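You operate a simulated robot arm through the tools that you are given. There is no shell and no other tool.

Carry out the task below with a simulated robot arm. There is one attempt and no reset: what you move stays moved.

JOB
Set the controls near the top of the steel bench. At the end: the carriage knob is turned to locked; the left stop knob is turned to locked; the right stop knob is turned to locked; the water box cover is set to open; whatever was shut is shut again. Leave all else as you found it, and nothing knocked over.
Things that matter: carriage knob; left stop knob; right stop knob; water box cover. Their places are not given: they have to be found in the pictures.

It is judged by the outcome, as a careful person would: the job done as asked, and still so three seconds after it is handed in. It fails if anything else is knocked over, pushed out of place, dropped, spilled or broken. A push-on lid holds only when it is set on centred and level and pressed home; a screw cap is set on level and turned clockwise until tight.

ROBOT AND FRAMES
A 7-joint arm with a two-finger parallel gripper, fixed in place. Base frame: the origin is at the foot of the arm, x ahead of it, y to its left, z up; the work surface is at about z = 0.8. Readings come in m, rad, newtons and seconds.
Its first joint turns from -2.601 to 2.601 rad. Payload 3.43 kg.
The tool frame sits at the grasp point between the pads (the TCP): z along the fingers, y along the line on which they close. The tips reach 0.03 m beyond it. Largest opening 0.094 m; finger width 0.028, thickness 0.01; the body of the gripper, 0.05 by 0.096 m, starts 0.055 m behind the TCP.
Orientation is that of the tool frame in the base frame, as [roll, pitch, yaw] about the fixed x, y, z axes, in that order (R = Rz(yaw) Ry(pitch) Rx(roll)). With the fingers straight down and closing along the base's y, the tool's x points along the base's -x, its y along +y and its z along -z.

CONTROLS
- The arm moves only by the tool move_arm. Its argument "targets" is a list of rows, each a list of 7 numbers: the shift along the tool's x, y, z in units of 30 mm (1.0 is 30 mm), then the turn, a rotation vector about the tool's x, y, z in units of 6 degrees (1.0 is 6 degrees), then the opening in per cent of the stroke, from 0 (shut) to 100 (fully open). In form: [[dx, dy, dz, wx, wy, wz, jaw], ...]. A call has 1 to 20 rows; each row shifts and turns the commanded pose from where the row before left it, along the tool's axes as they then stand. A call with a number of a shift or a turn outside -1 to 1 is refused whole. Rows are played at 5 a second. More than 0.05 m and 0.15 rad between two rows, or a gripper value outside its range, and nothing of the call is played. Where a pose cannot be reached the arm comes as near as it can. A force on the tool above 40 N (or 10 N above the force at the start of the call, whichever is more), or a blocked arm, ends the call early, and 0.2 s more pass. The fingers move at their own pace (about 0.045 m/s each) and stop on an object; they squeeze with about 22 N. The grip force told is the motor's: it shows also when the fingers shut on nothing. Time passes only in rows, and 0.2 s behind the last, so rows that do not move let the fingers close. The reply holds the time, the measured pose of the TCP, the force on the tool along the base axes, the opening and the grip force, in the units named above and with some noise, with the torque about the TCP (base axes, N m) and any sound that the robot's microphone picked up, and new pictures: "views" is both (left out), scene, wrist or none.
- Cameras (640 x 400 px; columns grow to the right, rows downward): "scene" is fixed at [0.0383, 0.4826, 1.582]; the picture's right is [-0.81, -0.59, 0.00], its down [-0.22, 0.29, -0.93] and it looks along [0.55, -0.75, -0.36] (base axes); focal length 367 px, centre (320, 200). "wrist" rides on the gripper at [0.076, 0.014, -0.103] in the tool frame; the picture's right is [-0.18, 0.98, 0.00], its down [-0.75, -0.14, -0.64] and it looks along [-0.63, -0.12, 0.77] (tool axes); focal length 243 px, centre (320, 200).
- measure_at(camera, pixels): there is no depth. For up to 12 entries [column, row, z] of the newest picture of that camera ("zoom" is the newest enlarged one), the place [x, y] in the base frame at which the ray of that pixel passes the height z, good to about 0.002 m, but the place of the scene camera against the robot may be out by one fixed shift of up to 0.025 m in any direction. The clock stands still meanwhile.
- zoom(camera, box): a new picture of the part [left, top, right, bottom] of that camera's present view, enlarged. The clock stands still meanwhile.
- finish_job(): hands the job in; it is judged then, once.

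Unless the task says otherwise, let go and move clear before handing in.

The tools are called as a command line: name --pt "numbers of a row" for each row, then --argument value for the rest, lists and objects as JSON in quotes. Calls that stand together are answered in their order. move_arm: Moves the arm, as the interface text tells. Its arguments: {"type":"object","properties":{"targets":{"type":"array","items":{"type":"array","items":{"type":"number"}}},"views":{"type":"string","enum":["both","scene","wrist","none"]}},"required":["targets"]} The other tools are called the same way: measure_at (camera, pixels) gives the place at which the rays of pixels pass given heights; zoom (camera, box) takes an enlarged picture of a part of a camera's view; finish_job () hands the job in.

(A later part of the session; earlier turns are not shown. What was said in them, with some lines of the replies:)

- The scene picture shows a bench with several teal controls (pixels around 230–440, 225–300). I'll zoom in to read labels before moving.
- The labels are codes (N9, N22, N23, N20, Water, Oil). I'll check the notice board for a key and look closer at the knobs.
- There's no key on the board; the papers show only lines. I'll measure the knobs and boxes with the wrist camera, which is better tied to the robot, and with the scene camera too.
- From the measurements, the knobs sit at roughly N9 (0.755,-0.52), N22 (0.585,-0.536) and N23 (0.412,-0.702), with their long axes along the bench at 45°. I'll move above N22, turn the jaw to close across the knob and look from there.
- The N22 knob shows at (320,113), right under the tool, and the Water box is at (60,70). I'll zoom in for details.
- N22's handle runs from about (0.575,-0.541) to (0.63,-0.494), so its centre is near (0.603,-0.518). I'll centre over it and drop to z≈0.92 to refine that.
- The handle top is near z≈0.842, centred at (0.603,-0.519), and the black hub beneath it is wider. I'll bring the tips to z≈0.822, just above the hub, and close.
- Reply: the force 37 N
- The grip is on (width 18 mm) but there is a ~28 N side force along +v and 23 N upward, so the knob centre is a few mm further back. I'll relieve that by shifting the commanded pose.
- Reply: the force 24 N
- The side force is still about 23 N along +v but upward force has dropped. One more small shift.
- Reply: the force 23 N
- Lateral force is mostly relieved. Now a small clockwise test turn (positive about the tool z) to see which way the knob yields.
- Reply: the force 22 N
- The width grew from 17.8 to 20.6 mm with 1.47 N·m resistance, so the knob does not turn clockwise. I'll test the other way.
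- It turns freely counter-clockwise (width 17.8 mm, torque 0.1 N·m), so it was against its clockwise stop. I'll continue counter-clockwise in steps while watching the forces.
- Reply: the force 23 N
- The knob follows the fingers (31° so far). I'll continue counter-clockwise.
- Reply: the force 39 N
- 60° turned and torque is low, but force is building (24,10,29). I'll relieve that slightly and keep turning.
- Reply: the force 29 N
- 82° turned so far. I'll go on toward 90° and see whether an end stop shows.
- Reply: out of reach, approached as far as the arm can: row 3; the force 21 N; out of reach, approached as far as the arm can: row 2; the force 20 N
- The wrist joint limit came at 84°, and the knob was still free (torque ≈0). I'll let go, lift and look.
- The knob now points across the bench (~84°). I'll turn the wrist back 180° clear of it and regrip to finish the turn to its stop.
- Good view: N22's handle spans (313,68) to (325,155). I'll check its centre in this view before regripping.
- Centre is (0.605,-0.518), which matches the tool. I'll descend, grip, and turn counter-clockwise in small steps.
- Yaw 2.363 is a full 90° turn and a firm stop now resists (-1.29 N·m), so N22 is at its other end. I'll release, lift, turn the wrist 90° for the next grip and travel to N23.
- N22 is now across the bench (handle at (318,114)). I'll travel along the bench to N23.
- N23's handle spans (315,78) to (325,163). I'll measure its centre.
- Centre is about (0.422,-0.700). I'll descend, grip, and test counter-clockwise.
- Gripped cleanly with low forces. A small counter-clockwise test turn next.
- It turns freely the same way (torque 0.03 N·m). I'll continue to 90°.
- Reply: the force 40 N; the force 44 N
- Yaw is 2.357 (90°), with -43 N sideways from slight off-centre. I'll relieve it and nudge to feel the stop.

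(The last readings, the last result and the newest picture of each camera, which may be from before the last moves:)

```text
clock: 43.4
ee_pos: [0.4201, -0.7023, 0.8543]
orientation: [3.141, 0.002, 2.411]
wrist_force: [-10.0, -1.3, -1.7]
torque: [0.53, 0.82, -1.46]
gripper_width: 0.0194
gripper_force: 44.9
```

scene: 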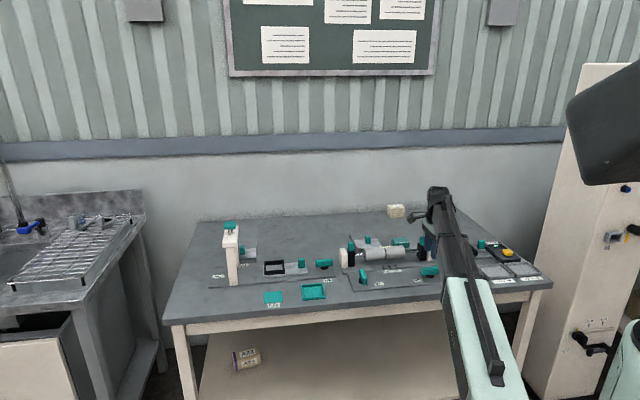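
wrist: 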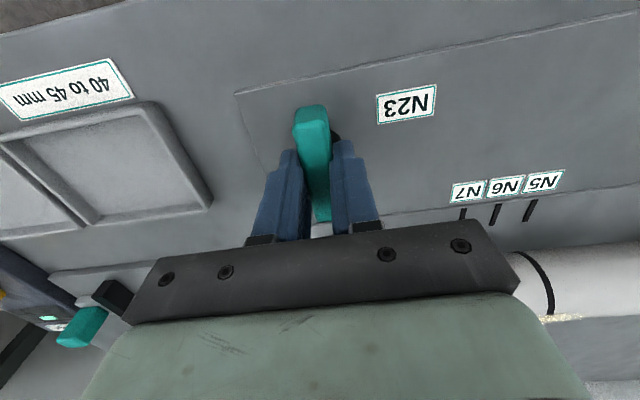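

The stop is felt (-1.46 N·m), so N23 is fully turned. I'll release, lift high, turn the wrist back and travel to N9.

move_arm --pt "0 0 0 0 0 0.5 0" --pt "0 0 0 0 0 0 50" --pt "0 0 0 0 0 0 50" --pt "0 0 0 0 0 0 50" --pt "0 0 -0.9 0 0 0 50" --pt "0 0 -0.9 0 0 0 50" --pt "0 0 -0.9 0 0 0 50" --pt "0 0 -0.9 0 0 0 50" --pt "0 0 -0.9 0 0 0 50" --pt "0 0 0 0 0 0 50" --views "wrist"

move_arm --pt "0 0 0 0 0 1 50" --pt "0 0 0 0 0 1 50" --pt "0 0 0 0 0 1 50" --pt "0 0 0 0 0 1 50" --pt "0 0 0 0 0 1 50" --pt "0 0 0 0 0 1 50" --pt "0 0 0 0 0 1 50" --pt "0 0 0 0 0 1 50" --pt "0 0 0 0 0 1 50" --pt "0 0 0 0 0 1 50" --pt "0 0 0 0 0 1 50" --pt "0 0 0 0 0 1 50" --pt "0 0 0 0 0 1 50" --pt "0 0 0 0 0 1 50" --pt "0 0 0 0 0 1 50" --pt "0 0 0 0 0 0 50" --views "both"

```text
clock: 45.6
ee_pos: [0.4202, -0.7003, 0.9877]
orientation: [-3.141, 0.0, 2.358]
wrist_force: [-0.7, 0.4, -0.6]
torque: [0.02, -0.02, -0.02]
gripper_width: 0.0469
gripper_force: 0.1
```

wrist: 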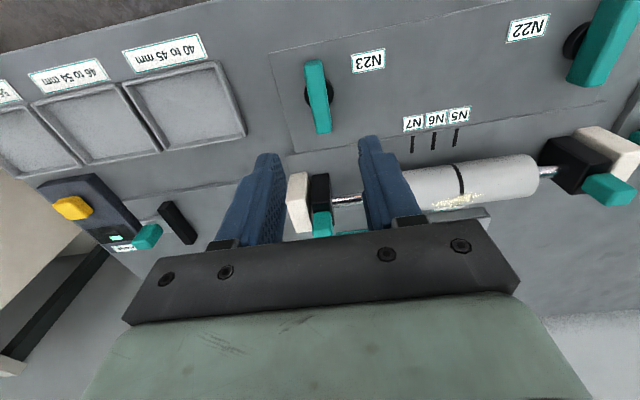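

```text
clock: 49.0
ee_pos: [0.4191, -0.7028, 0.988]
orientation: [3.141, 0.0, 0.786]
wrist_force: [0.0, -0.1, -0.1]
torque: [0.02, 0.01, 0.02]
gripper_width: 0.0471
gripper_force: 0.1
```

scene: 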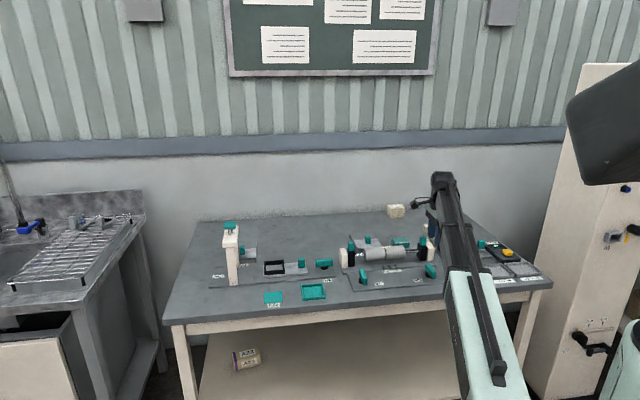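
wrist: 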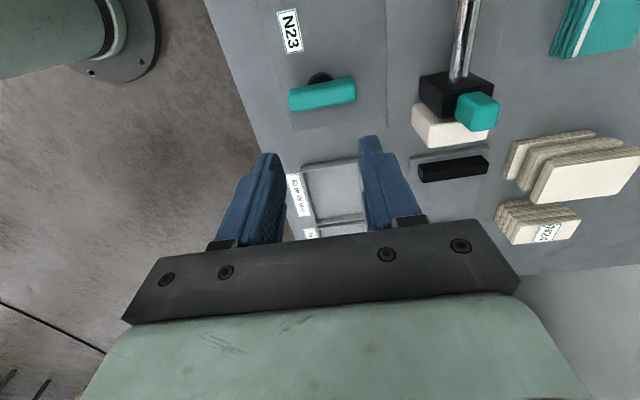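

Both stop knobs now lie across the bench. I'll travel to N9 at height z≈0.99.

move_arm --pt "0.914 0 0 0 0 0 50" --pt "0.914 0 0 0 0 0 50" --pt "0.914 0 0 0 0 0 50" --pt "0.914 0 0 0 0 0 50" --pt "0.914 0 0 0 0 0 50" --pt "0.914 0 0 0 0 0 50" --pt "0.914 0 0 0 0 0 50" --pt "0.914 0 0 0 0 0 50" --pt "0.914 0.6 0 0 0 0 50" --pt "0.914 0.6 0 0 0 0 50" --pt "0.914 0.65 0 0 0 0 50" --pt "0.914 0.65 0 0 0 0 50" --pt "0.914 0.65 0 0 0 0 50" --pt "0.914 0.65 0 0 0 0 50" --pt "0 0 0 0 0 0 50" --views "both"

```text
clock: 52.2
ee_pos: [0.7719, -0.5107, 0.9874]
orientation: [3.14, 0.001, 0.785]
wrist_force: [0.4, 0.3, -0.4]
torque: [-0.01, 0.01, -0.01]
gripper_width: 0.047
gripper_force: 0.0
```

scene: 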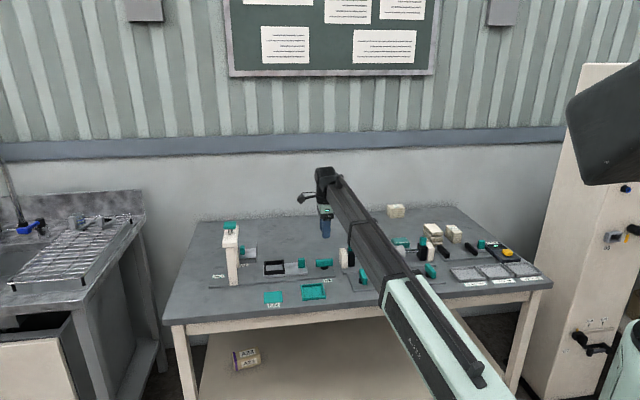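
wrist: 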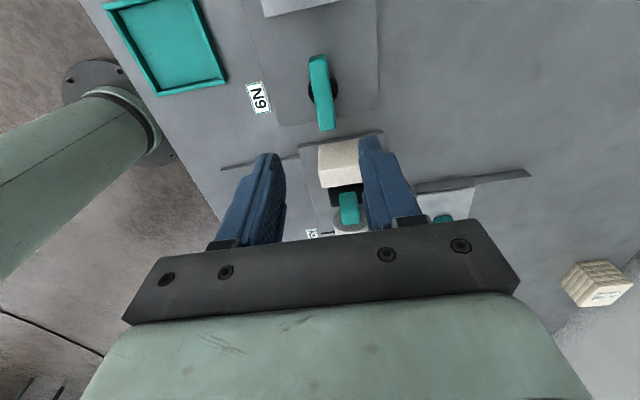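

N9's handle spans (318,57)–(328,130) and the cream post top starts at (320–358,143). I'll measure the clearance.

measure_at --camera "wrist" --pixels '[[318, 57, 0.842], [328, 130, 0.842], [320, 145, 0.87], [357, 141, 0.87], [320, 145, 0.85], [357, 141, 0.85], [321, 188, 0.81], [349, 208, 0.88]]'

zoom --camera "wrist" --box '[240, 30, 420, 240]'

zoom --camera "scene" --box '[290, 180, 400, 290]'

```text
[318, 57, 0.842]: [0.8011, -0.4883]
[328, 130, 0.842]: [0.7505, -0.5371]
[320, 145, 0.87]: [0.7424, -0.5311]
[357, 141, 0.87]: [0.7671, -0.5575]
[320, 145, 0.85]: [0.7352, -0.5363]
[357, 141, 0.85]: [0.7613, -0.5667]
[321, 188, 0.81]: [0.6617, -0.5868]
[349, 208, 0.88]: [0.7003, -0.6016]
```

```text
1.90 times, centred on (330, 135) of wrist
```

zoom: 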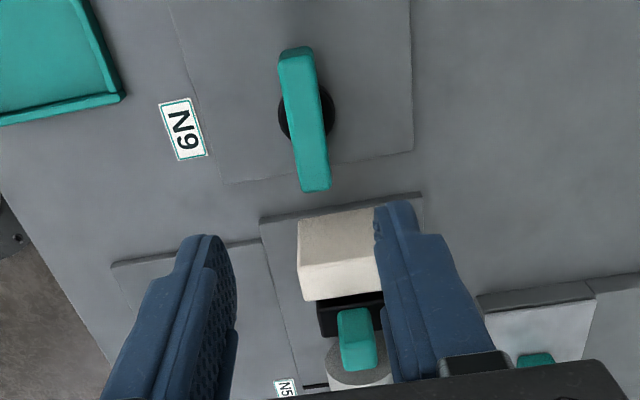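

```text
3.64 times, centred on (345, 235) of scene
```

zoom: 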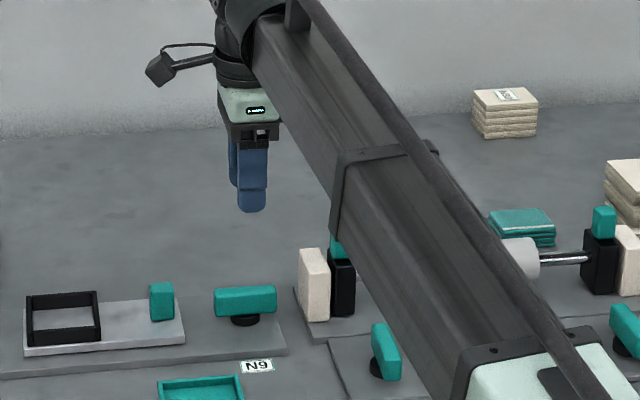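

The post's left face is ~62 mm from the N9 axis (row 145 is its foot edge), so there is clearance. I'll centre, lower, and grip N9.

move_arm --pt "0.047 0.17 0 0 0 0 50" --pt "0 0 0.9 0 0 0 50" --pt "0 0 0.9 0 0 0 50" --pt "0 0 0.9 0 0 0 50" --pt "0 0 0.9 0 0 0 50" --pt "0 0 0.9 0 0 0 50" --pt "0 0 0 0 0 0 50" --views "wrist"

```text
clock: 53.8
ee_pos: [0.7741, -0.5135, 0.8515]
orientation: [3.14, -0.002, 0.784]
wrist_force: [0.6, 0.1, 0.5]
torque: [0.0, 0.03, -0.02]
gripper_width: 0.047
gripper_force: 0.1
```

wrist: 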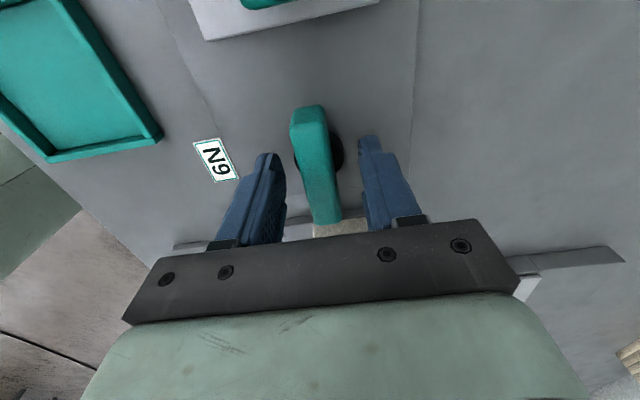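

The N9 handle sits between the fingers. I'll close and test counter-clockwise.

move_arm --pt "0 0 0 0 0 0 0" --pt "0 0 0 0 0 0 0" --pt "0 0 0 0 0 0 0" --pt "0 0 0 0 0 0 0" --views "none"

move_arm --pt "0 0 0 0 0 -0.5 0" --pt "0 0 0 0 0 -0.5 0" --pt "0 0 0 0 0 0 0" --views "none"

```text
clock: 54.8
ee_pos: [0.775, -0.5124, 0.8532]
orientation: [3.141, -0.001, 0.785]
wrist_force: [-4.2, 5.2, 14.7]
torque: [0.36, 0.4, 0.01]
gripper_width: 0.0176
gripper_force: 45.1
```

```text
clock: 55.6
ee_pos: [0.7746, -0.5127, 0.8526]
orientation: [-3.137, 0.0, 0.892]
wrist_force: [-14.7, 12.8, 12.6]
torque: [0.39, -0.31, 0.01]
gripper_width: 0.0178
gripper_force: 44.8
```

Free again (torque 0.01 N·m). I'll continue counter-clockwise with a small correction.

move_arm --pt "0 -0.03 -0.02 0 0 -0.7 0" --pt "0 0 0 0 0 -0.7 0" --pt "0 0 0 0 0 -0.7 0" --pt "0 0 0 0 0 -0.7 0" --pt "0 0 0 0 0 -0.7 0" --pt "0 0 0 0 0 -0.7 0" --pt "0 0 0 0 0 -0.7 0" --pt "0 0 0 0 0 -0.7 0" --pt "0 0 0 0 0 -0.7 0" --pt "0 0 0 0 0 -0.7 0" --pt "0 0 0 0 0 0 0" --views "wrist"

```text
clock: 58.0
ee_pos: [0.7733, -0.5124, 0.8528]
orientation: [-3.138, -0.001, 1.625]
wrist_force: [-14.2, 21.6, -24.0]
torque: [0.05, -0.52, 0.01]
gripper_width: 0.0179
gripper_force: 44.8
```

wrist: 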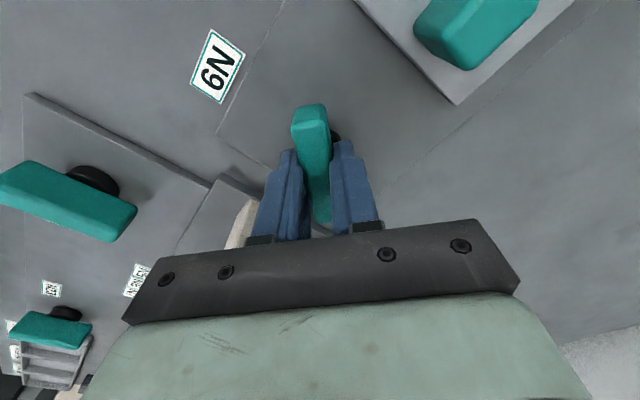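

48° turned; relieving (-14, 22, -24) N and continuing.

move_arm --pt "0.05 -0.03 0.03 0 0 -0.7 0" --pt "0 0 0 0 0 -0.7 0" --pt "0 0 0 0 0 -0.7 0" --pt "0 0 0 0 0 -0.7 0" --pt "0 0 0 0 0 -0.7 0" --pt "0 0 0 0 0 -0.7 0" --pt "0 0 0 0 0 -0.7 0" --pt "0 0 0 0 0 -0.7 0" --pt "0 0 0 0 0 -0.7 0" --pt "0 0 0 0 0 -0.6 0" --pt "0 0 0 0 0 0 0" --views "wrist"

```text
clock: 60.4
ee_pos: [0.775, -0.5132, 0.8535]
orientation: [-3.141, 0.004, 2.348]
wrist_force: [5.5, -6.9, 13.0]
torque: [-0.56, -0.51, 0.0]
gripper_width: 0.018
gripper_force: 45.2
```

wrist: 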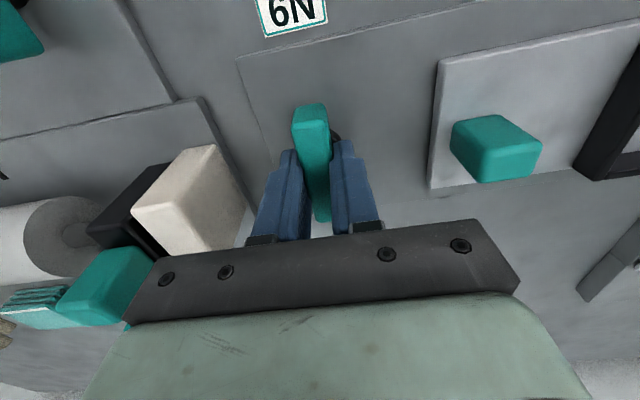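

Almost 90° with no torque yet. A small push to the stop next.

move_arm --pt "0 0 0 0 0 -0.5 0" --pt "0 0 0 0 0 -0.2 0" --pt "0 0 0 0 0 0 0" --views "none"

```text
clock: 61.2
ee_pos: [0.7747, -0.5127, 0.853]
orientation: [-3.141, 0.002, 2.418]
wrist_force: [12.6, -10.4, 19.7]
torque: [-0.25, -0.27, -1.43]
gripper_width: 0.0197
gripper_force: 45.2
```

The stop is felt at N9 (-1.43 N·m). I'll release, lift, and look at the water box.

move_arm --pt "0 0 0 0 0 0.6 0" --pt "0 0 0 0 0 0 42" --pt "0 0 0 0 0 0 42" --pt "0 0 0 0 0 0 42" --pt "0 0 -0.9 0 0 0 42" --pt "0 0 -0.9 0 0 0 42" --pt "0 0 -0.9 0 0 0 42" --pt "0 0 -0.9 0 0 0 42" --pt "0 0 -0.9 0 0 0 42" --pt "0 0 -0.9 0 0 0 42" --pt "0 0 0 0 0 0 42" --views "both"

```text
clock: 63.6
ee_pos: [0.7752, -0.5128, 1.0152]
orientation: [3.141, 0.001, 2.356]
wrist_force: [0.1, -0.2, 0.9]
torque: [-0.01, -0.01, 0.01]
gripper_width: 0.0396
gripper_force: 0.0
```

scene: 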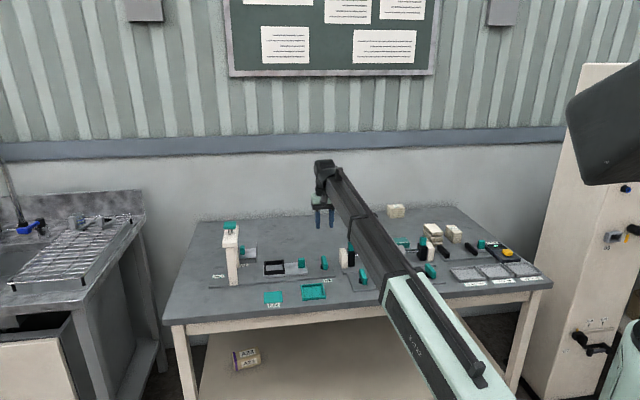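
wrist: 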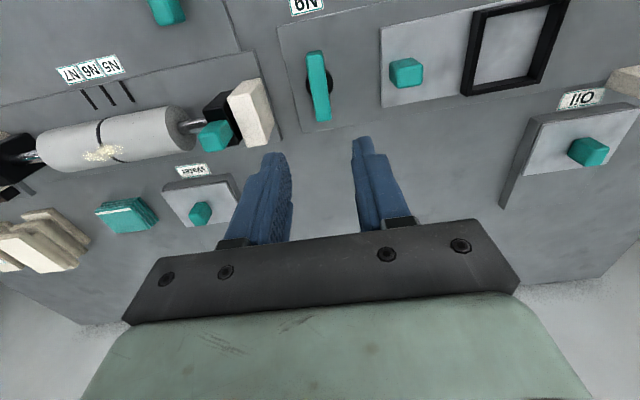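

N9 is turned (315,85). The Water box is at (205,200) in the wrist view; zooming in on it and on Oil to compare.

zoom --camera "wrist" --box '[150, 150, 260, 240]'

zoom --camera "wrist" --box '[480, 80, 640, 220]'

zoom --camera "scene" --box '[225, 225, 285, 270]'

measure_at --camera "wrist" --pixels '[[192, 170, 0.81], [200, 212, 0.85], [163, 185, 0.83], [228, 175, 0.83], [184, 227, 0.83], [246, 207, 0.83]]'

```text
4.44 times, centred on (205, 195) of wrist
```

zoom: 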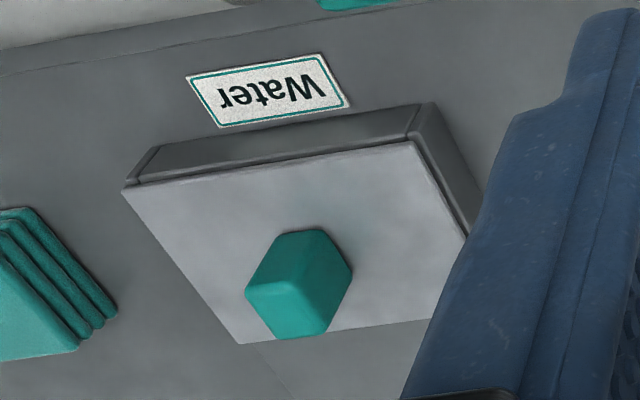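

```text
2.86 times, centred on (560, 150) of wrist
```

zoom: 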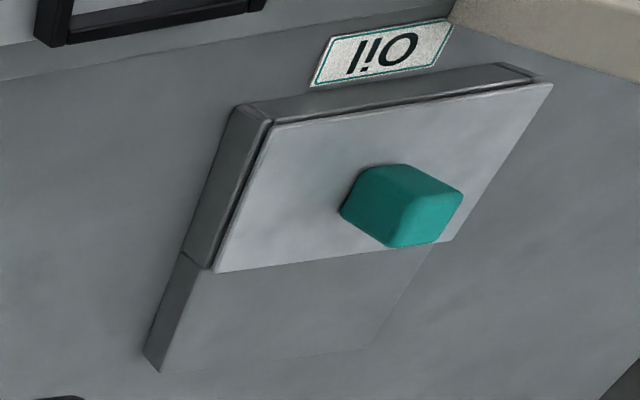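

```text
8.89 times, centred on (255, 248) of scene
```

zoom: 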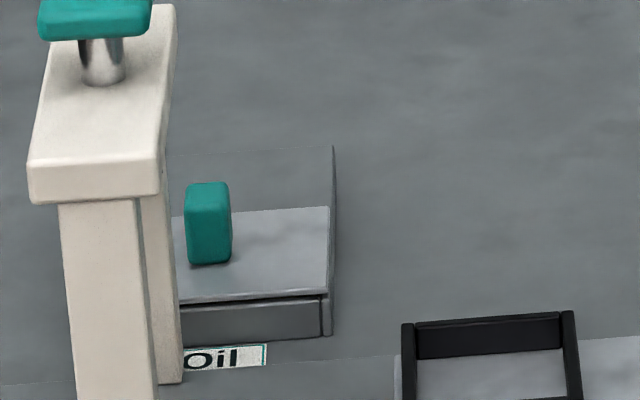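

```text
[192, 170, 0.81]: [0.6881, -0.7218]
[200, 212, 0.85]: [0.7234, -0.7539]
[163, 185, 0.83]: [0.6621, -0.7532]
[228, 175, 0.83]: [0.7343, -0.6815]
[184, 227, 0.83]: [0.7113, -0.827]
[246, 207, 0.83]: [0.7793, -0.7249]
```

The cover sits on the front part of the box and the side rails continue behind it, so it should slide back (+v, away from the front). The handle is near (0.72,-0.755), at the reach limit, so I'll move in front of it, tilt the tool 30° outward and close the fingers.

move_arm --pt "-0.23 -0.97 0 0 0 0 0" --pt "-0.23 -0.97 0 0 0 0 0" --pt "-0.23 -0.97 0 0 0 0 0" --pt "-0.23 -0.98 0 0 0 0 0" --pt "-0.23 -0.98 0 0 0 0 0" --pt "-0.23 -0.98 0 0 0 0 0" --pt "-0.23 -0.98 0 0 0 0 0" --pt "0 0 0 0 -1 0 0" --pt "0 0 0 0 -1 0 0" --pt "0 0 0 0 -1 0 0" --pt "0 0 0 0 -1 0 0" --pt "0 0 0 0 -1 0 0" --pt "0 0 0 0 0 0 0" --views "both"

```text
clock: 66.4
ee_pos: [0.6629, -0.6921, 1.014]
orientation: [-3.139, 0.525, 2.359]
wrist_force: [0.5, -0.5, -0.3]
torque: [-0.02, 0.0, 0.01]
gripper_width: 0.0
gripper_force: 22.1
```

scene: 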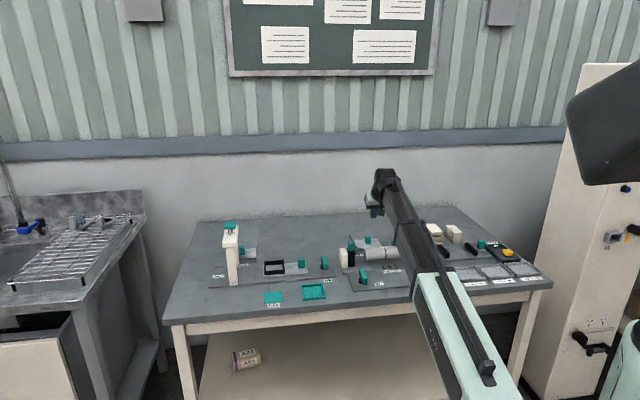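
wrist: 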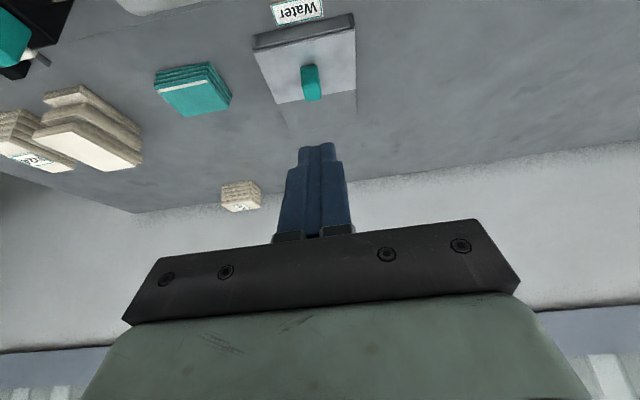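

The tool is tilted 30° outward and the box is in full view at (305,60). I'll zoom and measure it.

zoom --camera "wrist" --box '[235, 0, 375, 130]'

measure_at --camera "wrist" --pixels '[[255, 48, 0.83], [356, 28, 0.83], [275, 104, 0.83], [356, 90, 0.83], [309, 68, 0.83], [311, 68, 0.86], [313, 98, 0.86], [358, 112, 0.82], [287, 138, 0.82]]'

```text
3.08 times, centred on (305, 65) of wrist
```

zoom: 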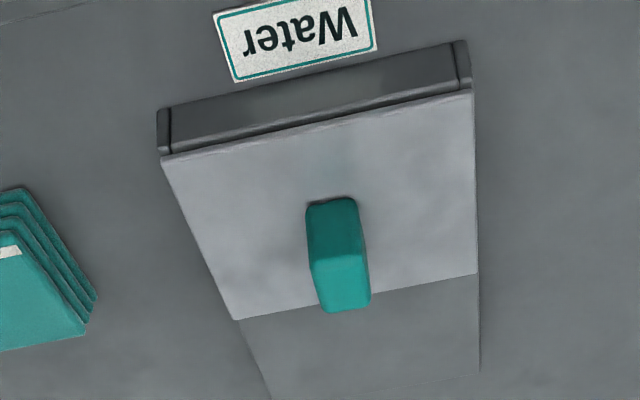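

```text
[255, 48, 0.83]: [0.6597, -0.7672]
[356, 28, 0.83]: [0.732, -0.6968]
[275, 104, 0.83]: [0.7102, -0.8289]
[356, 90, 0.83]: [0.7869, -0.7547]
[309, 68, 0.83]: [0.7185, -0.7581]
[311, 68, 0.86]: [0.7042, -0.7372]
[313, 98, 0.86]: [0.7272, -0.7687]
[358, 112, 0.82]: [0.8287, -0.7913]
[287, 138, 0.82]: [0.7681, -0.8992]
```

Getting the box and handle heights by matching the vertical edges at several z values.

measure_at --camera "wrist" --pixels '[[253, 35.2, 0.8], [353, 14, 0.8], [253.7, 51, 0.82], [253.7, 51, 0.83], [253.7, 51, 0.84], [309, 65, 0.83], [309, 65, 0.82], [311, 84, 0.85], [311, 84, 0.86], [311, 84, 0.87], [312.5, 100.5, 0.85], [312.5, 100.5, 0.86]]'

```text
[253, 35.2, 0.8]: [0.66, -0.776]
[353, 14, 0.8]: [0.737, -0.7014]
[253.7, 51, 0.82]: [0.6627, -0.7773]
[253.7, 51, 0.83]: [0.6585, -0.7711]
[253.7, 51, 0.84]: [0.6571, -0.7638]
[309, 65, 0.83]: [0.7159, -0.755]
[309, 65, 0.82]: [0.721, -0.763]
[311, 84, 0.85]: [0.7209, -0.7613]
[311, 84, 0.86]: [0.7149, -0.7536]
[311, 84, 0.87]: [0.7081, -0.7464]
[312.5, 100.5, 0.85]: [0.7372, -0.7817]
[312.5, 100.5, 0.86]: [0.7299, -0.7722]
```

The lid top is at z≈0.822 and the handle runs z 0.822–0.85 with its front face at v≈1.047 (about (0.72,-0.761)). I'll come down in front of the handle in stages and check clearance over the roller.

move_arm --pt "0.208 -0.068 0.88 0 0 0 0" --pt "0.208 -0.068 0.88 0 0 0 0" --pt "0.208 -0.068 0.88 0 0 0 0" --pt "0.208 -0.068 0.88 0 0 0 0" --pt "0 0 0 0 0 0 0" --views "both"

zoom --camera "scene" --box '[330, 190, 430, 270]'

zoom --camera "wrist" --box '[235, 30, 395, 230]'

```text
clock: 67.6
ee_pos: [0.6802, -0.7212, 0.9124]
orientation: [3.141, 0.524, 2.358]
wrist_force: [0.1, -0.3, -0.5]
torque: [0.01, 0.0, 0.03]
gripper_width: 0.0002
gripper_force: 21.9
```

scene: 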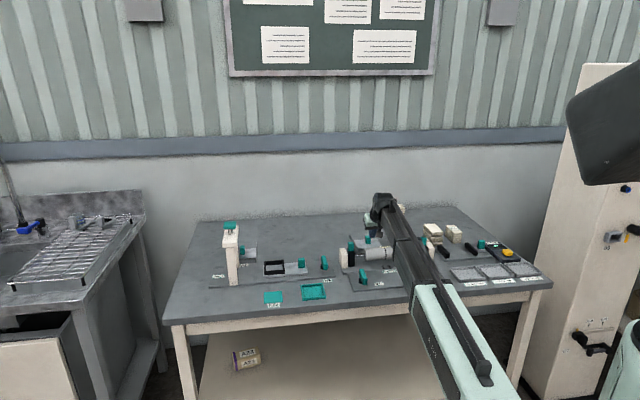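
wrist: 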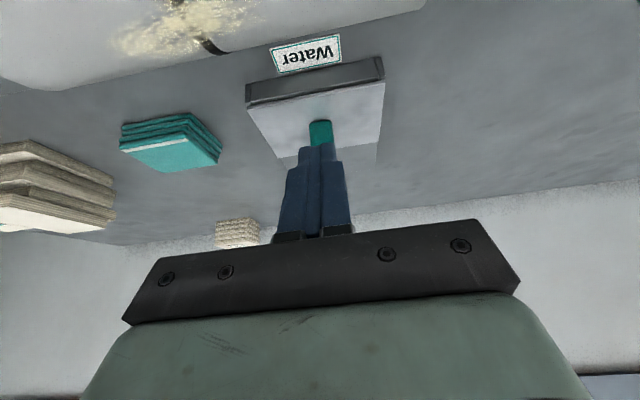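

```text
5.00 times, centred on (380, 230) of scene
```

zoom: 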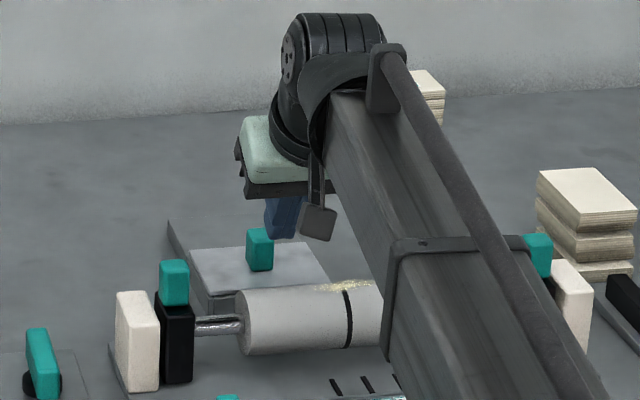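

```text
2.00 times, centred on (315, 130) of wrist
```

zoom: 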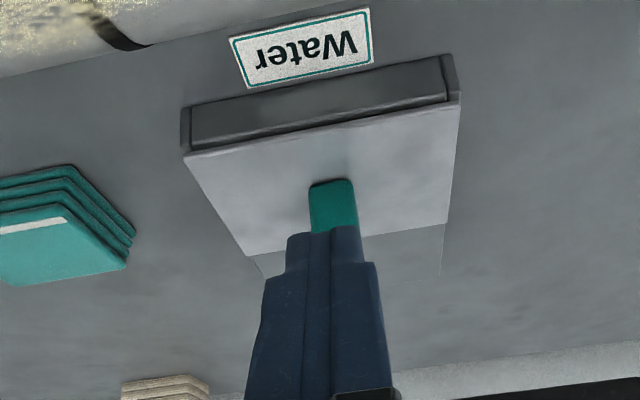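

Clearance of the hanging wrist camera over the roller looks tight (about 1 cm at the end), so I'll reduce the tilt to 22° first and then finish the descent in front of the handle.

move_arm --pt "0 0 0 0 0.665 0 0" --pt "0 0 0 0 0.665 0 0" --pt "-0.028 0 0.659 0 0 0 0" --pt "-0.028 0 0.659 0 0 0 0" --pt "-0.028 0 0.559 0 0 0 0" --pt "0 0 0 0 0 0 0" --views "both"

zoom --camera "scene" --box '[330, 190, 430, 270]'

zoom --camera "wrist" --box '[235, 30, 395, 230]'

```text
clock: 69.0
ee_pos: [0.6958, -0.7354, 0.8588]
orientation: [-3.138, 0.384, 2.357]
wrist_force: [0.2, 0.0, 0.3]
torque: [-0.02, -0.02, 0.0]
gripper_width: 0.0
gripper_force: 22.0
```

scene: 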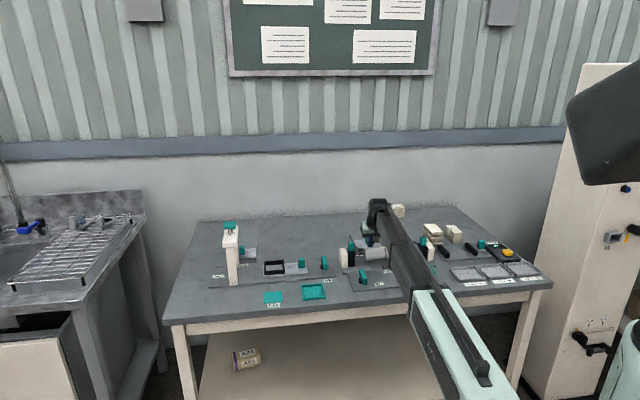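
wrist: 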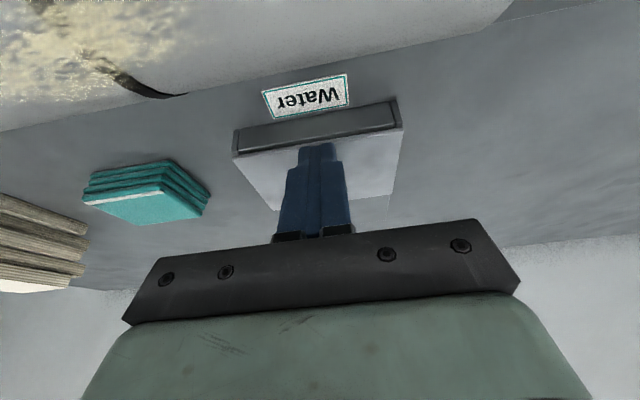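

```text
5.00 times, centred on (380, 230) of scene
```

zoom: 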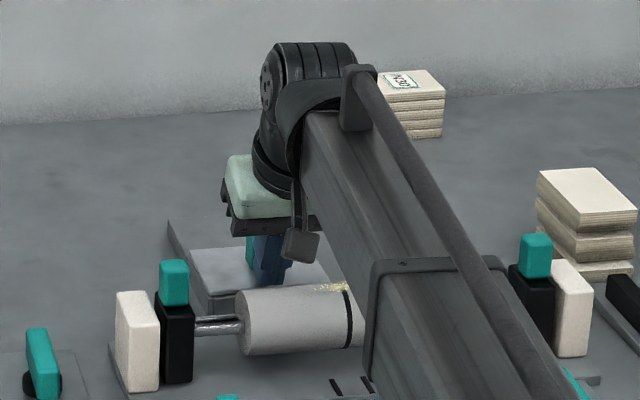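

```text
2.00 times, centred on (315, 130) of wrist
```

zoom: 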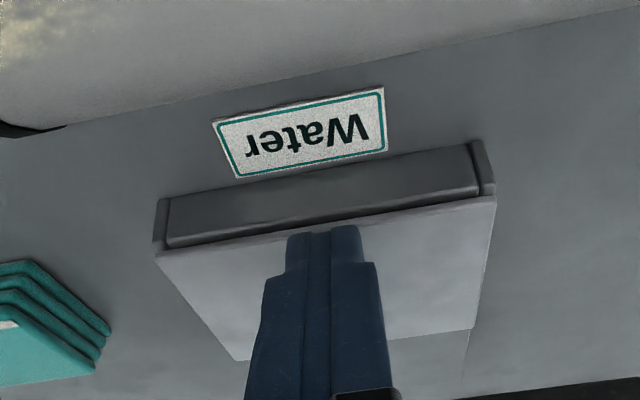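

No contact so far; the fingers are just in front of the handle and clear of the roller. I'll push gently along +v.

move_arm --pt "-0.216 0 0.0875 0 0 0 0" --pt "-0.216 0 0.0875 0 0 0 0" --pt "-0.216 0 0.0875 0 0 0 0" --pt "-0.216 0 0.0875 0 0 0 0" --pt "0 0 0 0 0 0 0" --views "wrist"

```text
clock: 70.2
ee_pos: [0.7153, -0.7555, 0.8593]
orientation: [3.141, 0.385, 2.359]
wrist_force: [-0.7, -0.4, -0.2]
torque: [-0.03, 0.02, 0.01]
gripper_width: 0.0001
gripper_force: 21.7
```

wrist: 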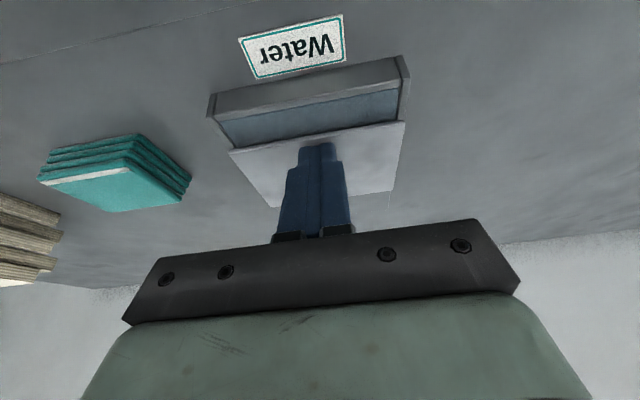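

The cover slides back easily and water shows in the box at (320,110). I'll keep pushing.

move_arm --pt "-0.216 0 0.0875 0 0 0 0" --pt "-0.216 0 0.0875 0 0 0 0" --pt "-0.216 0 0.0875 0 0 0 0" --pt "-0.216 0 0.0875 0 0 0 0" --pt "0 0 0 0 0 0 0" --views "wrist"

```text
clock: 71.4
ee_pos: [0.7367, -0.776, 0.8609]
orientation: [-3.139, 0.382, 2.359]
wrist_force: [0.4, -0.5, 0.5]
torque: [0.01, 0.03, 0.02]
gripper_width: 0.0
gripper_force: 22.4
```

wrist: 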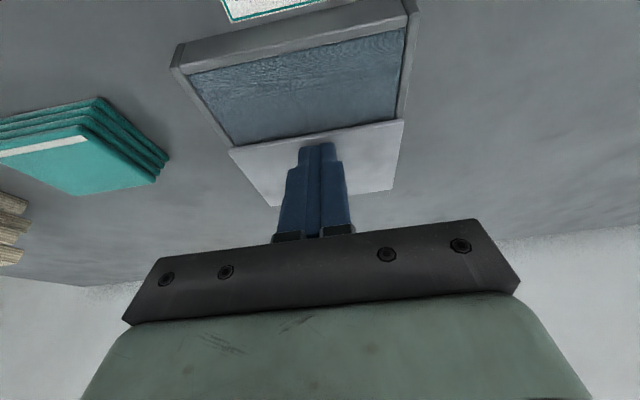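

The lid has moved about 46 mm with negligible force. I'll continue to its end, watching force and reach.

move_arm --pt "-0.155 0 0.0625 0 0 0 0" --pt "-0.155 0 0.0625 0 0 0 0" --pt "-0.155 0 0.0625 0 0 0 0" --pt "-0.155 0 0.0625 0 0 0 0" --pt "0 0 0 0 0 0 0" --views "wrist"

```text
clock: 72.6
ee_pos: [0.7505, -0.7893, 0.8599]
orientation: [-3.14, 0.384, 2.358]
wrist_force: [0.5, -0.1, -0.2]
torque: [0.01, -0.01, 0.01]
gripper_width: 0.0
gripper_force: 22.3
```

wrist: 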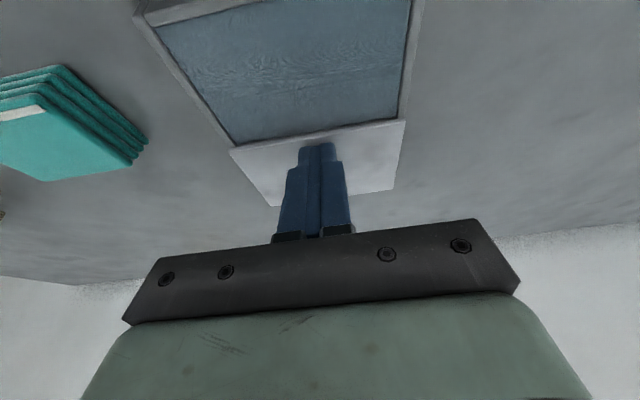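

65 mm so far and still free. I'll continue in smaller steps to find the stop.

move_arm --pt "-0.093 0 0.0375 0 0 0 0" --pt "-0.093 0 0.0375 0 0 0 0" --pt "-0.093 0 0.0375 0 0 0 0" --pt "0 0 0 0 0 0 0" --views "wrist"

```text
clock: 73.6
ee_pos: [0.7545, -0.7962, 0.8597]
orientation: [3.141, 0.384, 2.358]
wrist_force: [-11.7, 11.7, 3.1]
torque: [0.17, 0.26, 0.01]
gripper_width: 0.0
gripper_force: 21.5
```

wrist: 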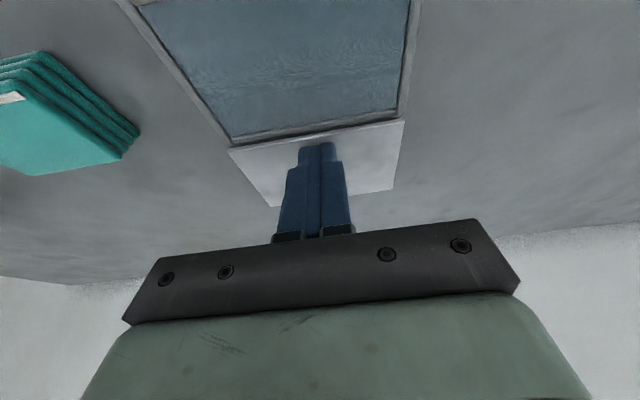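

The cover reached its stop (16 N against the push) and the box is fully open. I'll back off and lift clear.

move_arm --pt "0.185 0 -0.075 0 0 0 0" --pt "0.185 0 -0.075 0 0 0 0" --pt "0.185 0 -0.075 0 0 0 0" --pt "-0.3125 0 -0.7725 0 0 0 0" --pt "-0.3125 0 -0.7725 0 0 0 0" --pt "-0.3125 0 -0.7725 0 0 0 0" --pt "-0.3125 0 -0.7725 0 0 0 0" --pt "-0.3125 0 -0.7725 0 0 0 0" --pt "-0.3125 0 -0.7725 0 0 0 0" --pt "0 0 0 0 0 0 0" --views "both"

zoom --camera "scene" --box '[300, 210, 450, 300]'

zoom --camera "wrist" --box '[220, 0, 400, 130]'

```text
clock: 75.8
ee_pos: [0.7442, -0.7825, 1.0099]
orientation: [-3.141, 0.385, 2.356]
wrist_force: [0.8, -0.3, 0.1]
torque: [0.03, 0.0, -0.02]
gripper_width: 0.0
gripper_force: 22.0
```

scene: 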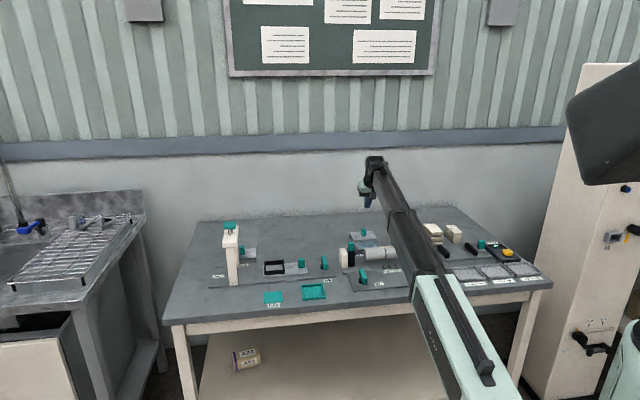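
wrist: 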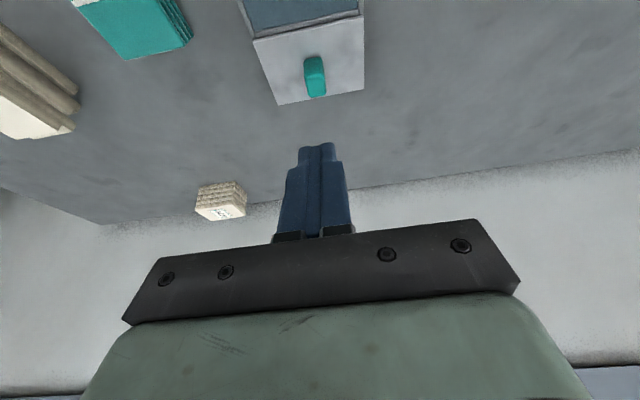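

```text
4.27 times, centred on (375, 255) of scene
```

zoom: 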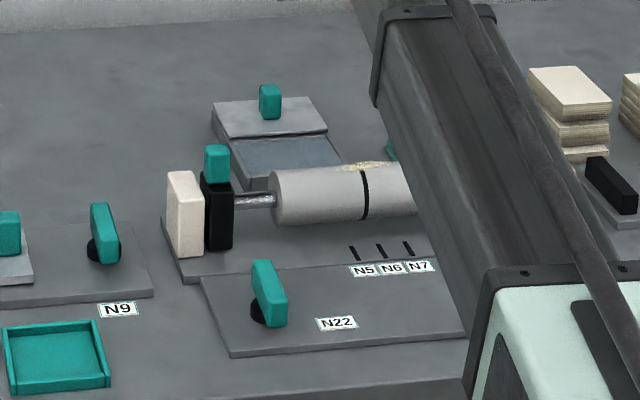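

```text
3.08 times, centred on (310, 65) of wrist
```

zoom: 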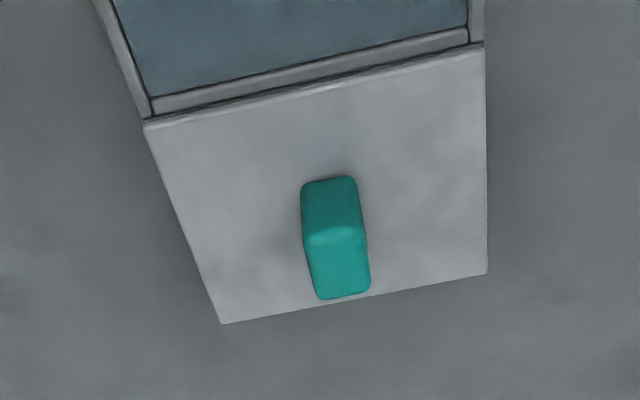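

The cover is fully back with its front edge clear of the opening, and nothing else moved. N22 may have been backed off ~2° on release, so I'll return there, level the tool, and check the knobs.

move_arm --pt "0.878 0.29 -0.355 0 0 0 0" --pt "0.878 0.29 -0.355 0 0 0 0" --pt "0.878 0.29 -0.355 0 0 0 0" --pt "0.878 0.29 -0.355 0 0 0 0" --pt "0.878 0.29 -0.355 0 0 0 0" --pt "0.878 0.29 -0.355 0 0 0 0" --pt "0.878 0.29 -0.355 0 0 0 0" --pt "0.878 0.29 -0.355 0 0 0 0" --pt "0.878 0.29 -0.355 0 0 0 0" --pt "0.878 0.29 -0.355 0 0 0 0" --pt "0 0 0 0 0.917 0 50" --pt "0 0 0 0 0.917 0 50" --pt "0 0 0 0 0.917 0 50" --pt "0 0 0 0 0.917 0 50" --pt "0 0 0 0 0 0 50" --views "both"

zoom --camera "wrist" --box '[0, 0, 640, 250]'

zoom --camera "wrist" --box '[260, 20, 380, 140]'

```text
clock: 79.0
ee_pos: [0.6044, -0.5221, 1.0098]
orientation: [-3.141, 0.0, 2.357]
wrist_force: [0.3, 0.6, -0.2]
torque: [0.01, 0.01, 0.0]
gripper_width: 0.0471
gripper_force: 0.0
```

scene: 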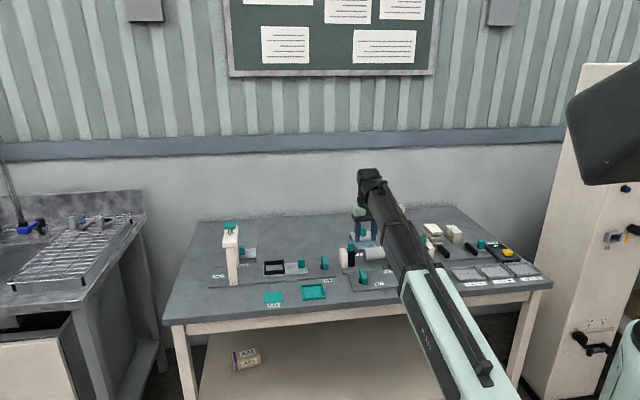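
wrist: 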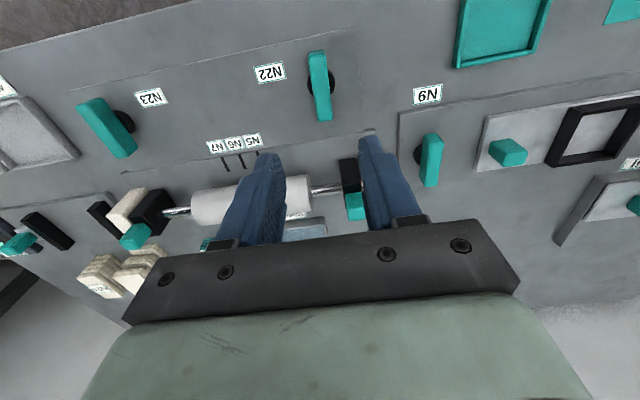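

```text
1.00 times, centred on (320, 125) of wrist (not enlarged: the box is as wide or as high as the picture)
```

zoom: 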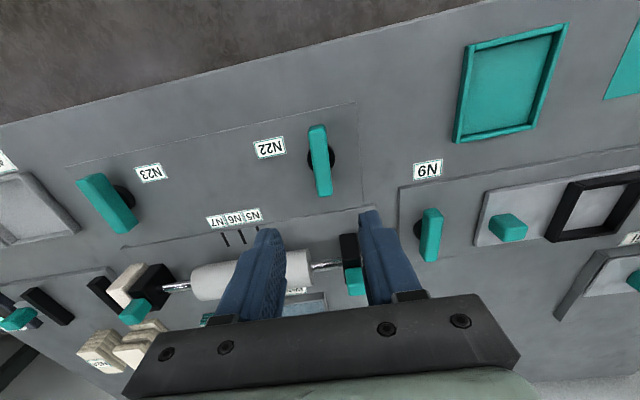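

```text
3.33 times, centred on (320, 80) of wrist
```

zoom: 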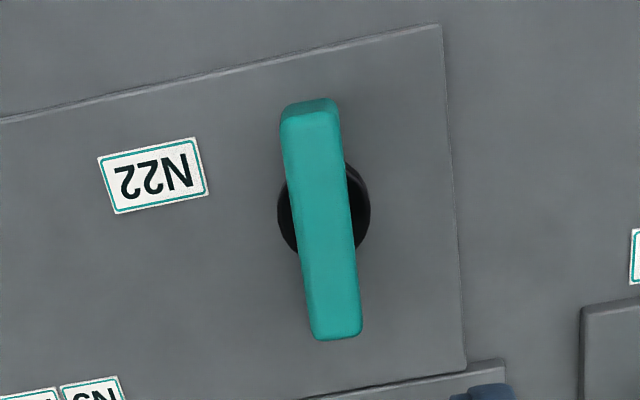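

N22 is aligned within a couple of degrees. I'll regrip and seat it firmly against its stop, releasing without turning back.

move_arm --pt "0 0.06 0.87 0 0 0 50" --pt "0 0 0.87 0 0 0 50" --pt "0 0 0.87 0 0 0 50" --pt "0 0 0.87 0 0 0 50" --pt "0 0 0.87 0 0 0 50" --pt "0 0 0.87 0 0 0 50" --pt "0 0 0 0 0 0 30" --pt "0 0 0 0 0 0 0" --pt "0 0 0 0 0 0 0" --pt "0 0 0 0 0 0 0" --views "none"

move_arm --pt "0 0 0 0 0 -0.3 0" --pt "0 0 0 0 0 0 0" --views "wrist"

```text
clock: 81.2
ee_pos: [0.6053, -0.5215, 0.8514]
orientation: [-3.141, -0.002, 2.356]
wrist_force: [-3.4, -2.7, -4.3]
torque: [-0.17, -0.44, -0.06]
gripper_width: 0.0178
gripper_force: 44.4
```

```text
clock: 81.8
ee_pos: [0.6061, -0.5197, 0.8518]
orientation: [-3.14, 0.001, 2.387]
wrist_force: [-7.1, -5.4, -13.9]
torque: [-0.15, -0.2, -1.58]
gripper_width: 0.0182
gripper_force: 44.8
```

wrist: 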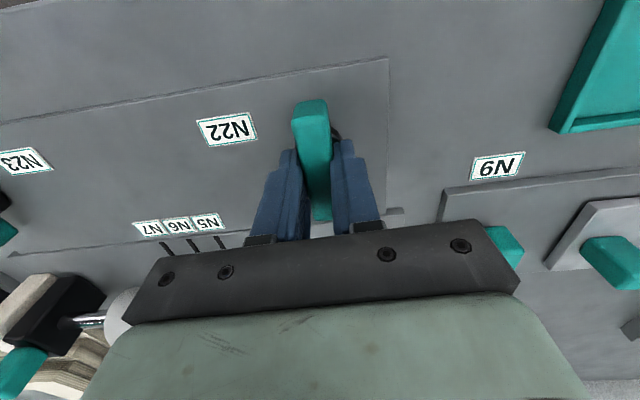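

Firm at the stop (-1.58 N·m). I'll release, lift clear, and take a final look.

move_arm --pt "0 0 0 0 0 0.2 0" --pt "0 0 0 0 0 0 50" --pt "0 0 0 0 0 0 50" --pt "0 0 0 0 0 0 50" --pt "0 0 -0.9 0 0 0 50" --pt "0 0 -0.9 0 0 0 50" --pt "0 0 -0.9 0 0 0 50" --pt "0 0 -0.9 0 0 0 50" --pt "0 0 -0.9 0 0 0 50" --pt "0 0 -0.9 0 0 0 50" --pt "0 0 -0.9 0 0 0 50" --pt "0 0 -0.9 0 0 0 50" --pt "0 0 -0.9 0 0 0 50" --pt "0 0 0 0 0 0 50" --views "both"

zoom --camera "scene" --box '[200, 200, 450, 310]'

zoom --camera "wrist" --box '[60, 20, 460, 230]'

```text
clock: 84.8
ee_pos: [0.6052, -0.52, 1.0989]
orientation: [-3.141, 0.0, 2.367]
wrist_force: [0.8, -0.3, 0.7]
torque: [0.01, 0.0, -0.05]
gripper_width: 0.0473
gripper_force: 0.0
```

scene: 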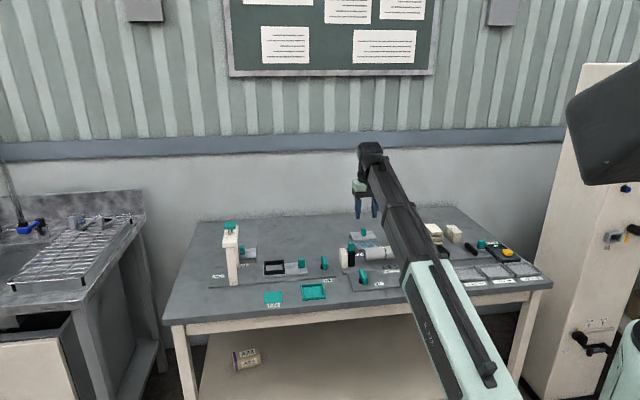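
wrist: 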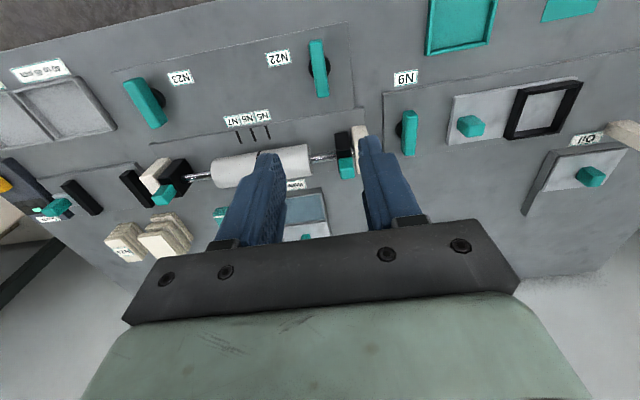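

```text
2.56 times, centred on (325, 255) of scene
```

zoom: 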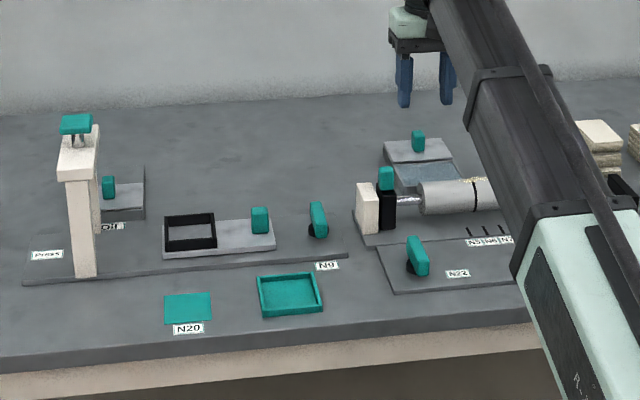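

```text
1.60 times, centred on (260, 125) of wrist
```

zoom: 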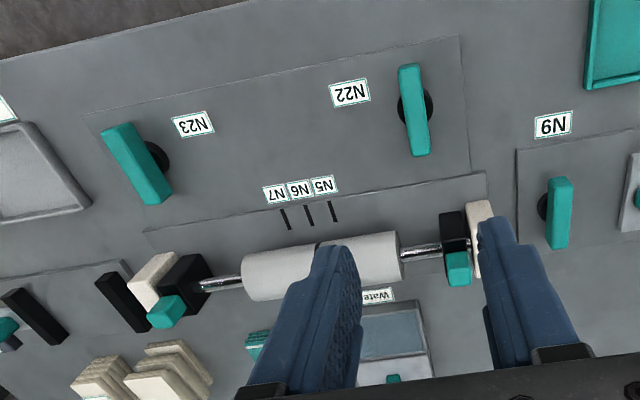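

All three knobs (N9, N22, N23) now lie across the bench at their stops, and the water box is open with its cover fully back. The rest of the bench looks unchanged and the arm is clear, so I'm handing in.

finish_job

```text
The job is handed in.
```

I turned all three knobs and slid the water box cover fully open, then handed the job in. The arm was clear of the bench, and the last pictures showed nothing else moved or knocked over.

- **Knobs:** The knobs carry only codes, so I took N9 as the carriage knob and N22 and N23 as the left and right stop knobs, judging by what each sits next to. All three turned 90° counter-clockwise until they hit a firm stop.
- **Locked direction:** Nothing on the bench marks which end is locked. N22 would not turn clockwise from where it started, and all three began in the same position and turned freely the other way. So I took the far end as locked, but I did not test whether the carriage or stops are actually held.
- **Water box cover:** It slid back about 70 mm to its stop, and the water is fully exposed.
- **Shut things:** I opened nothing except the water box cover, so there was nothing to shut again.
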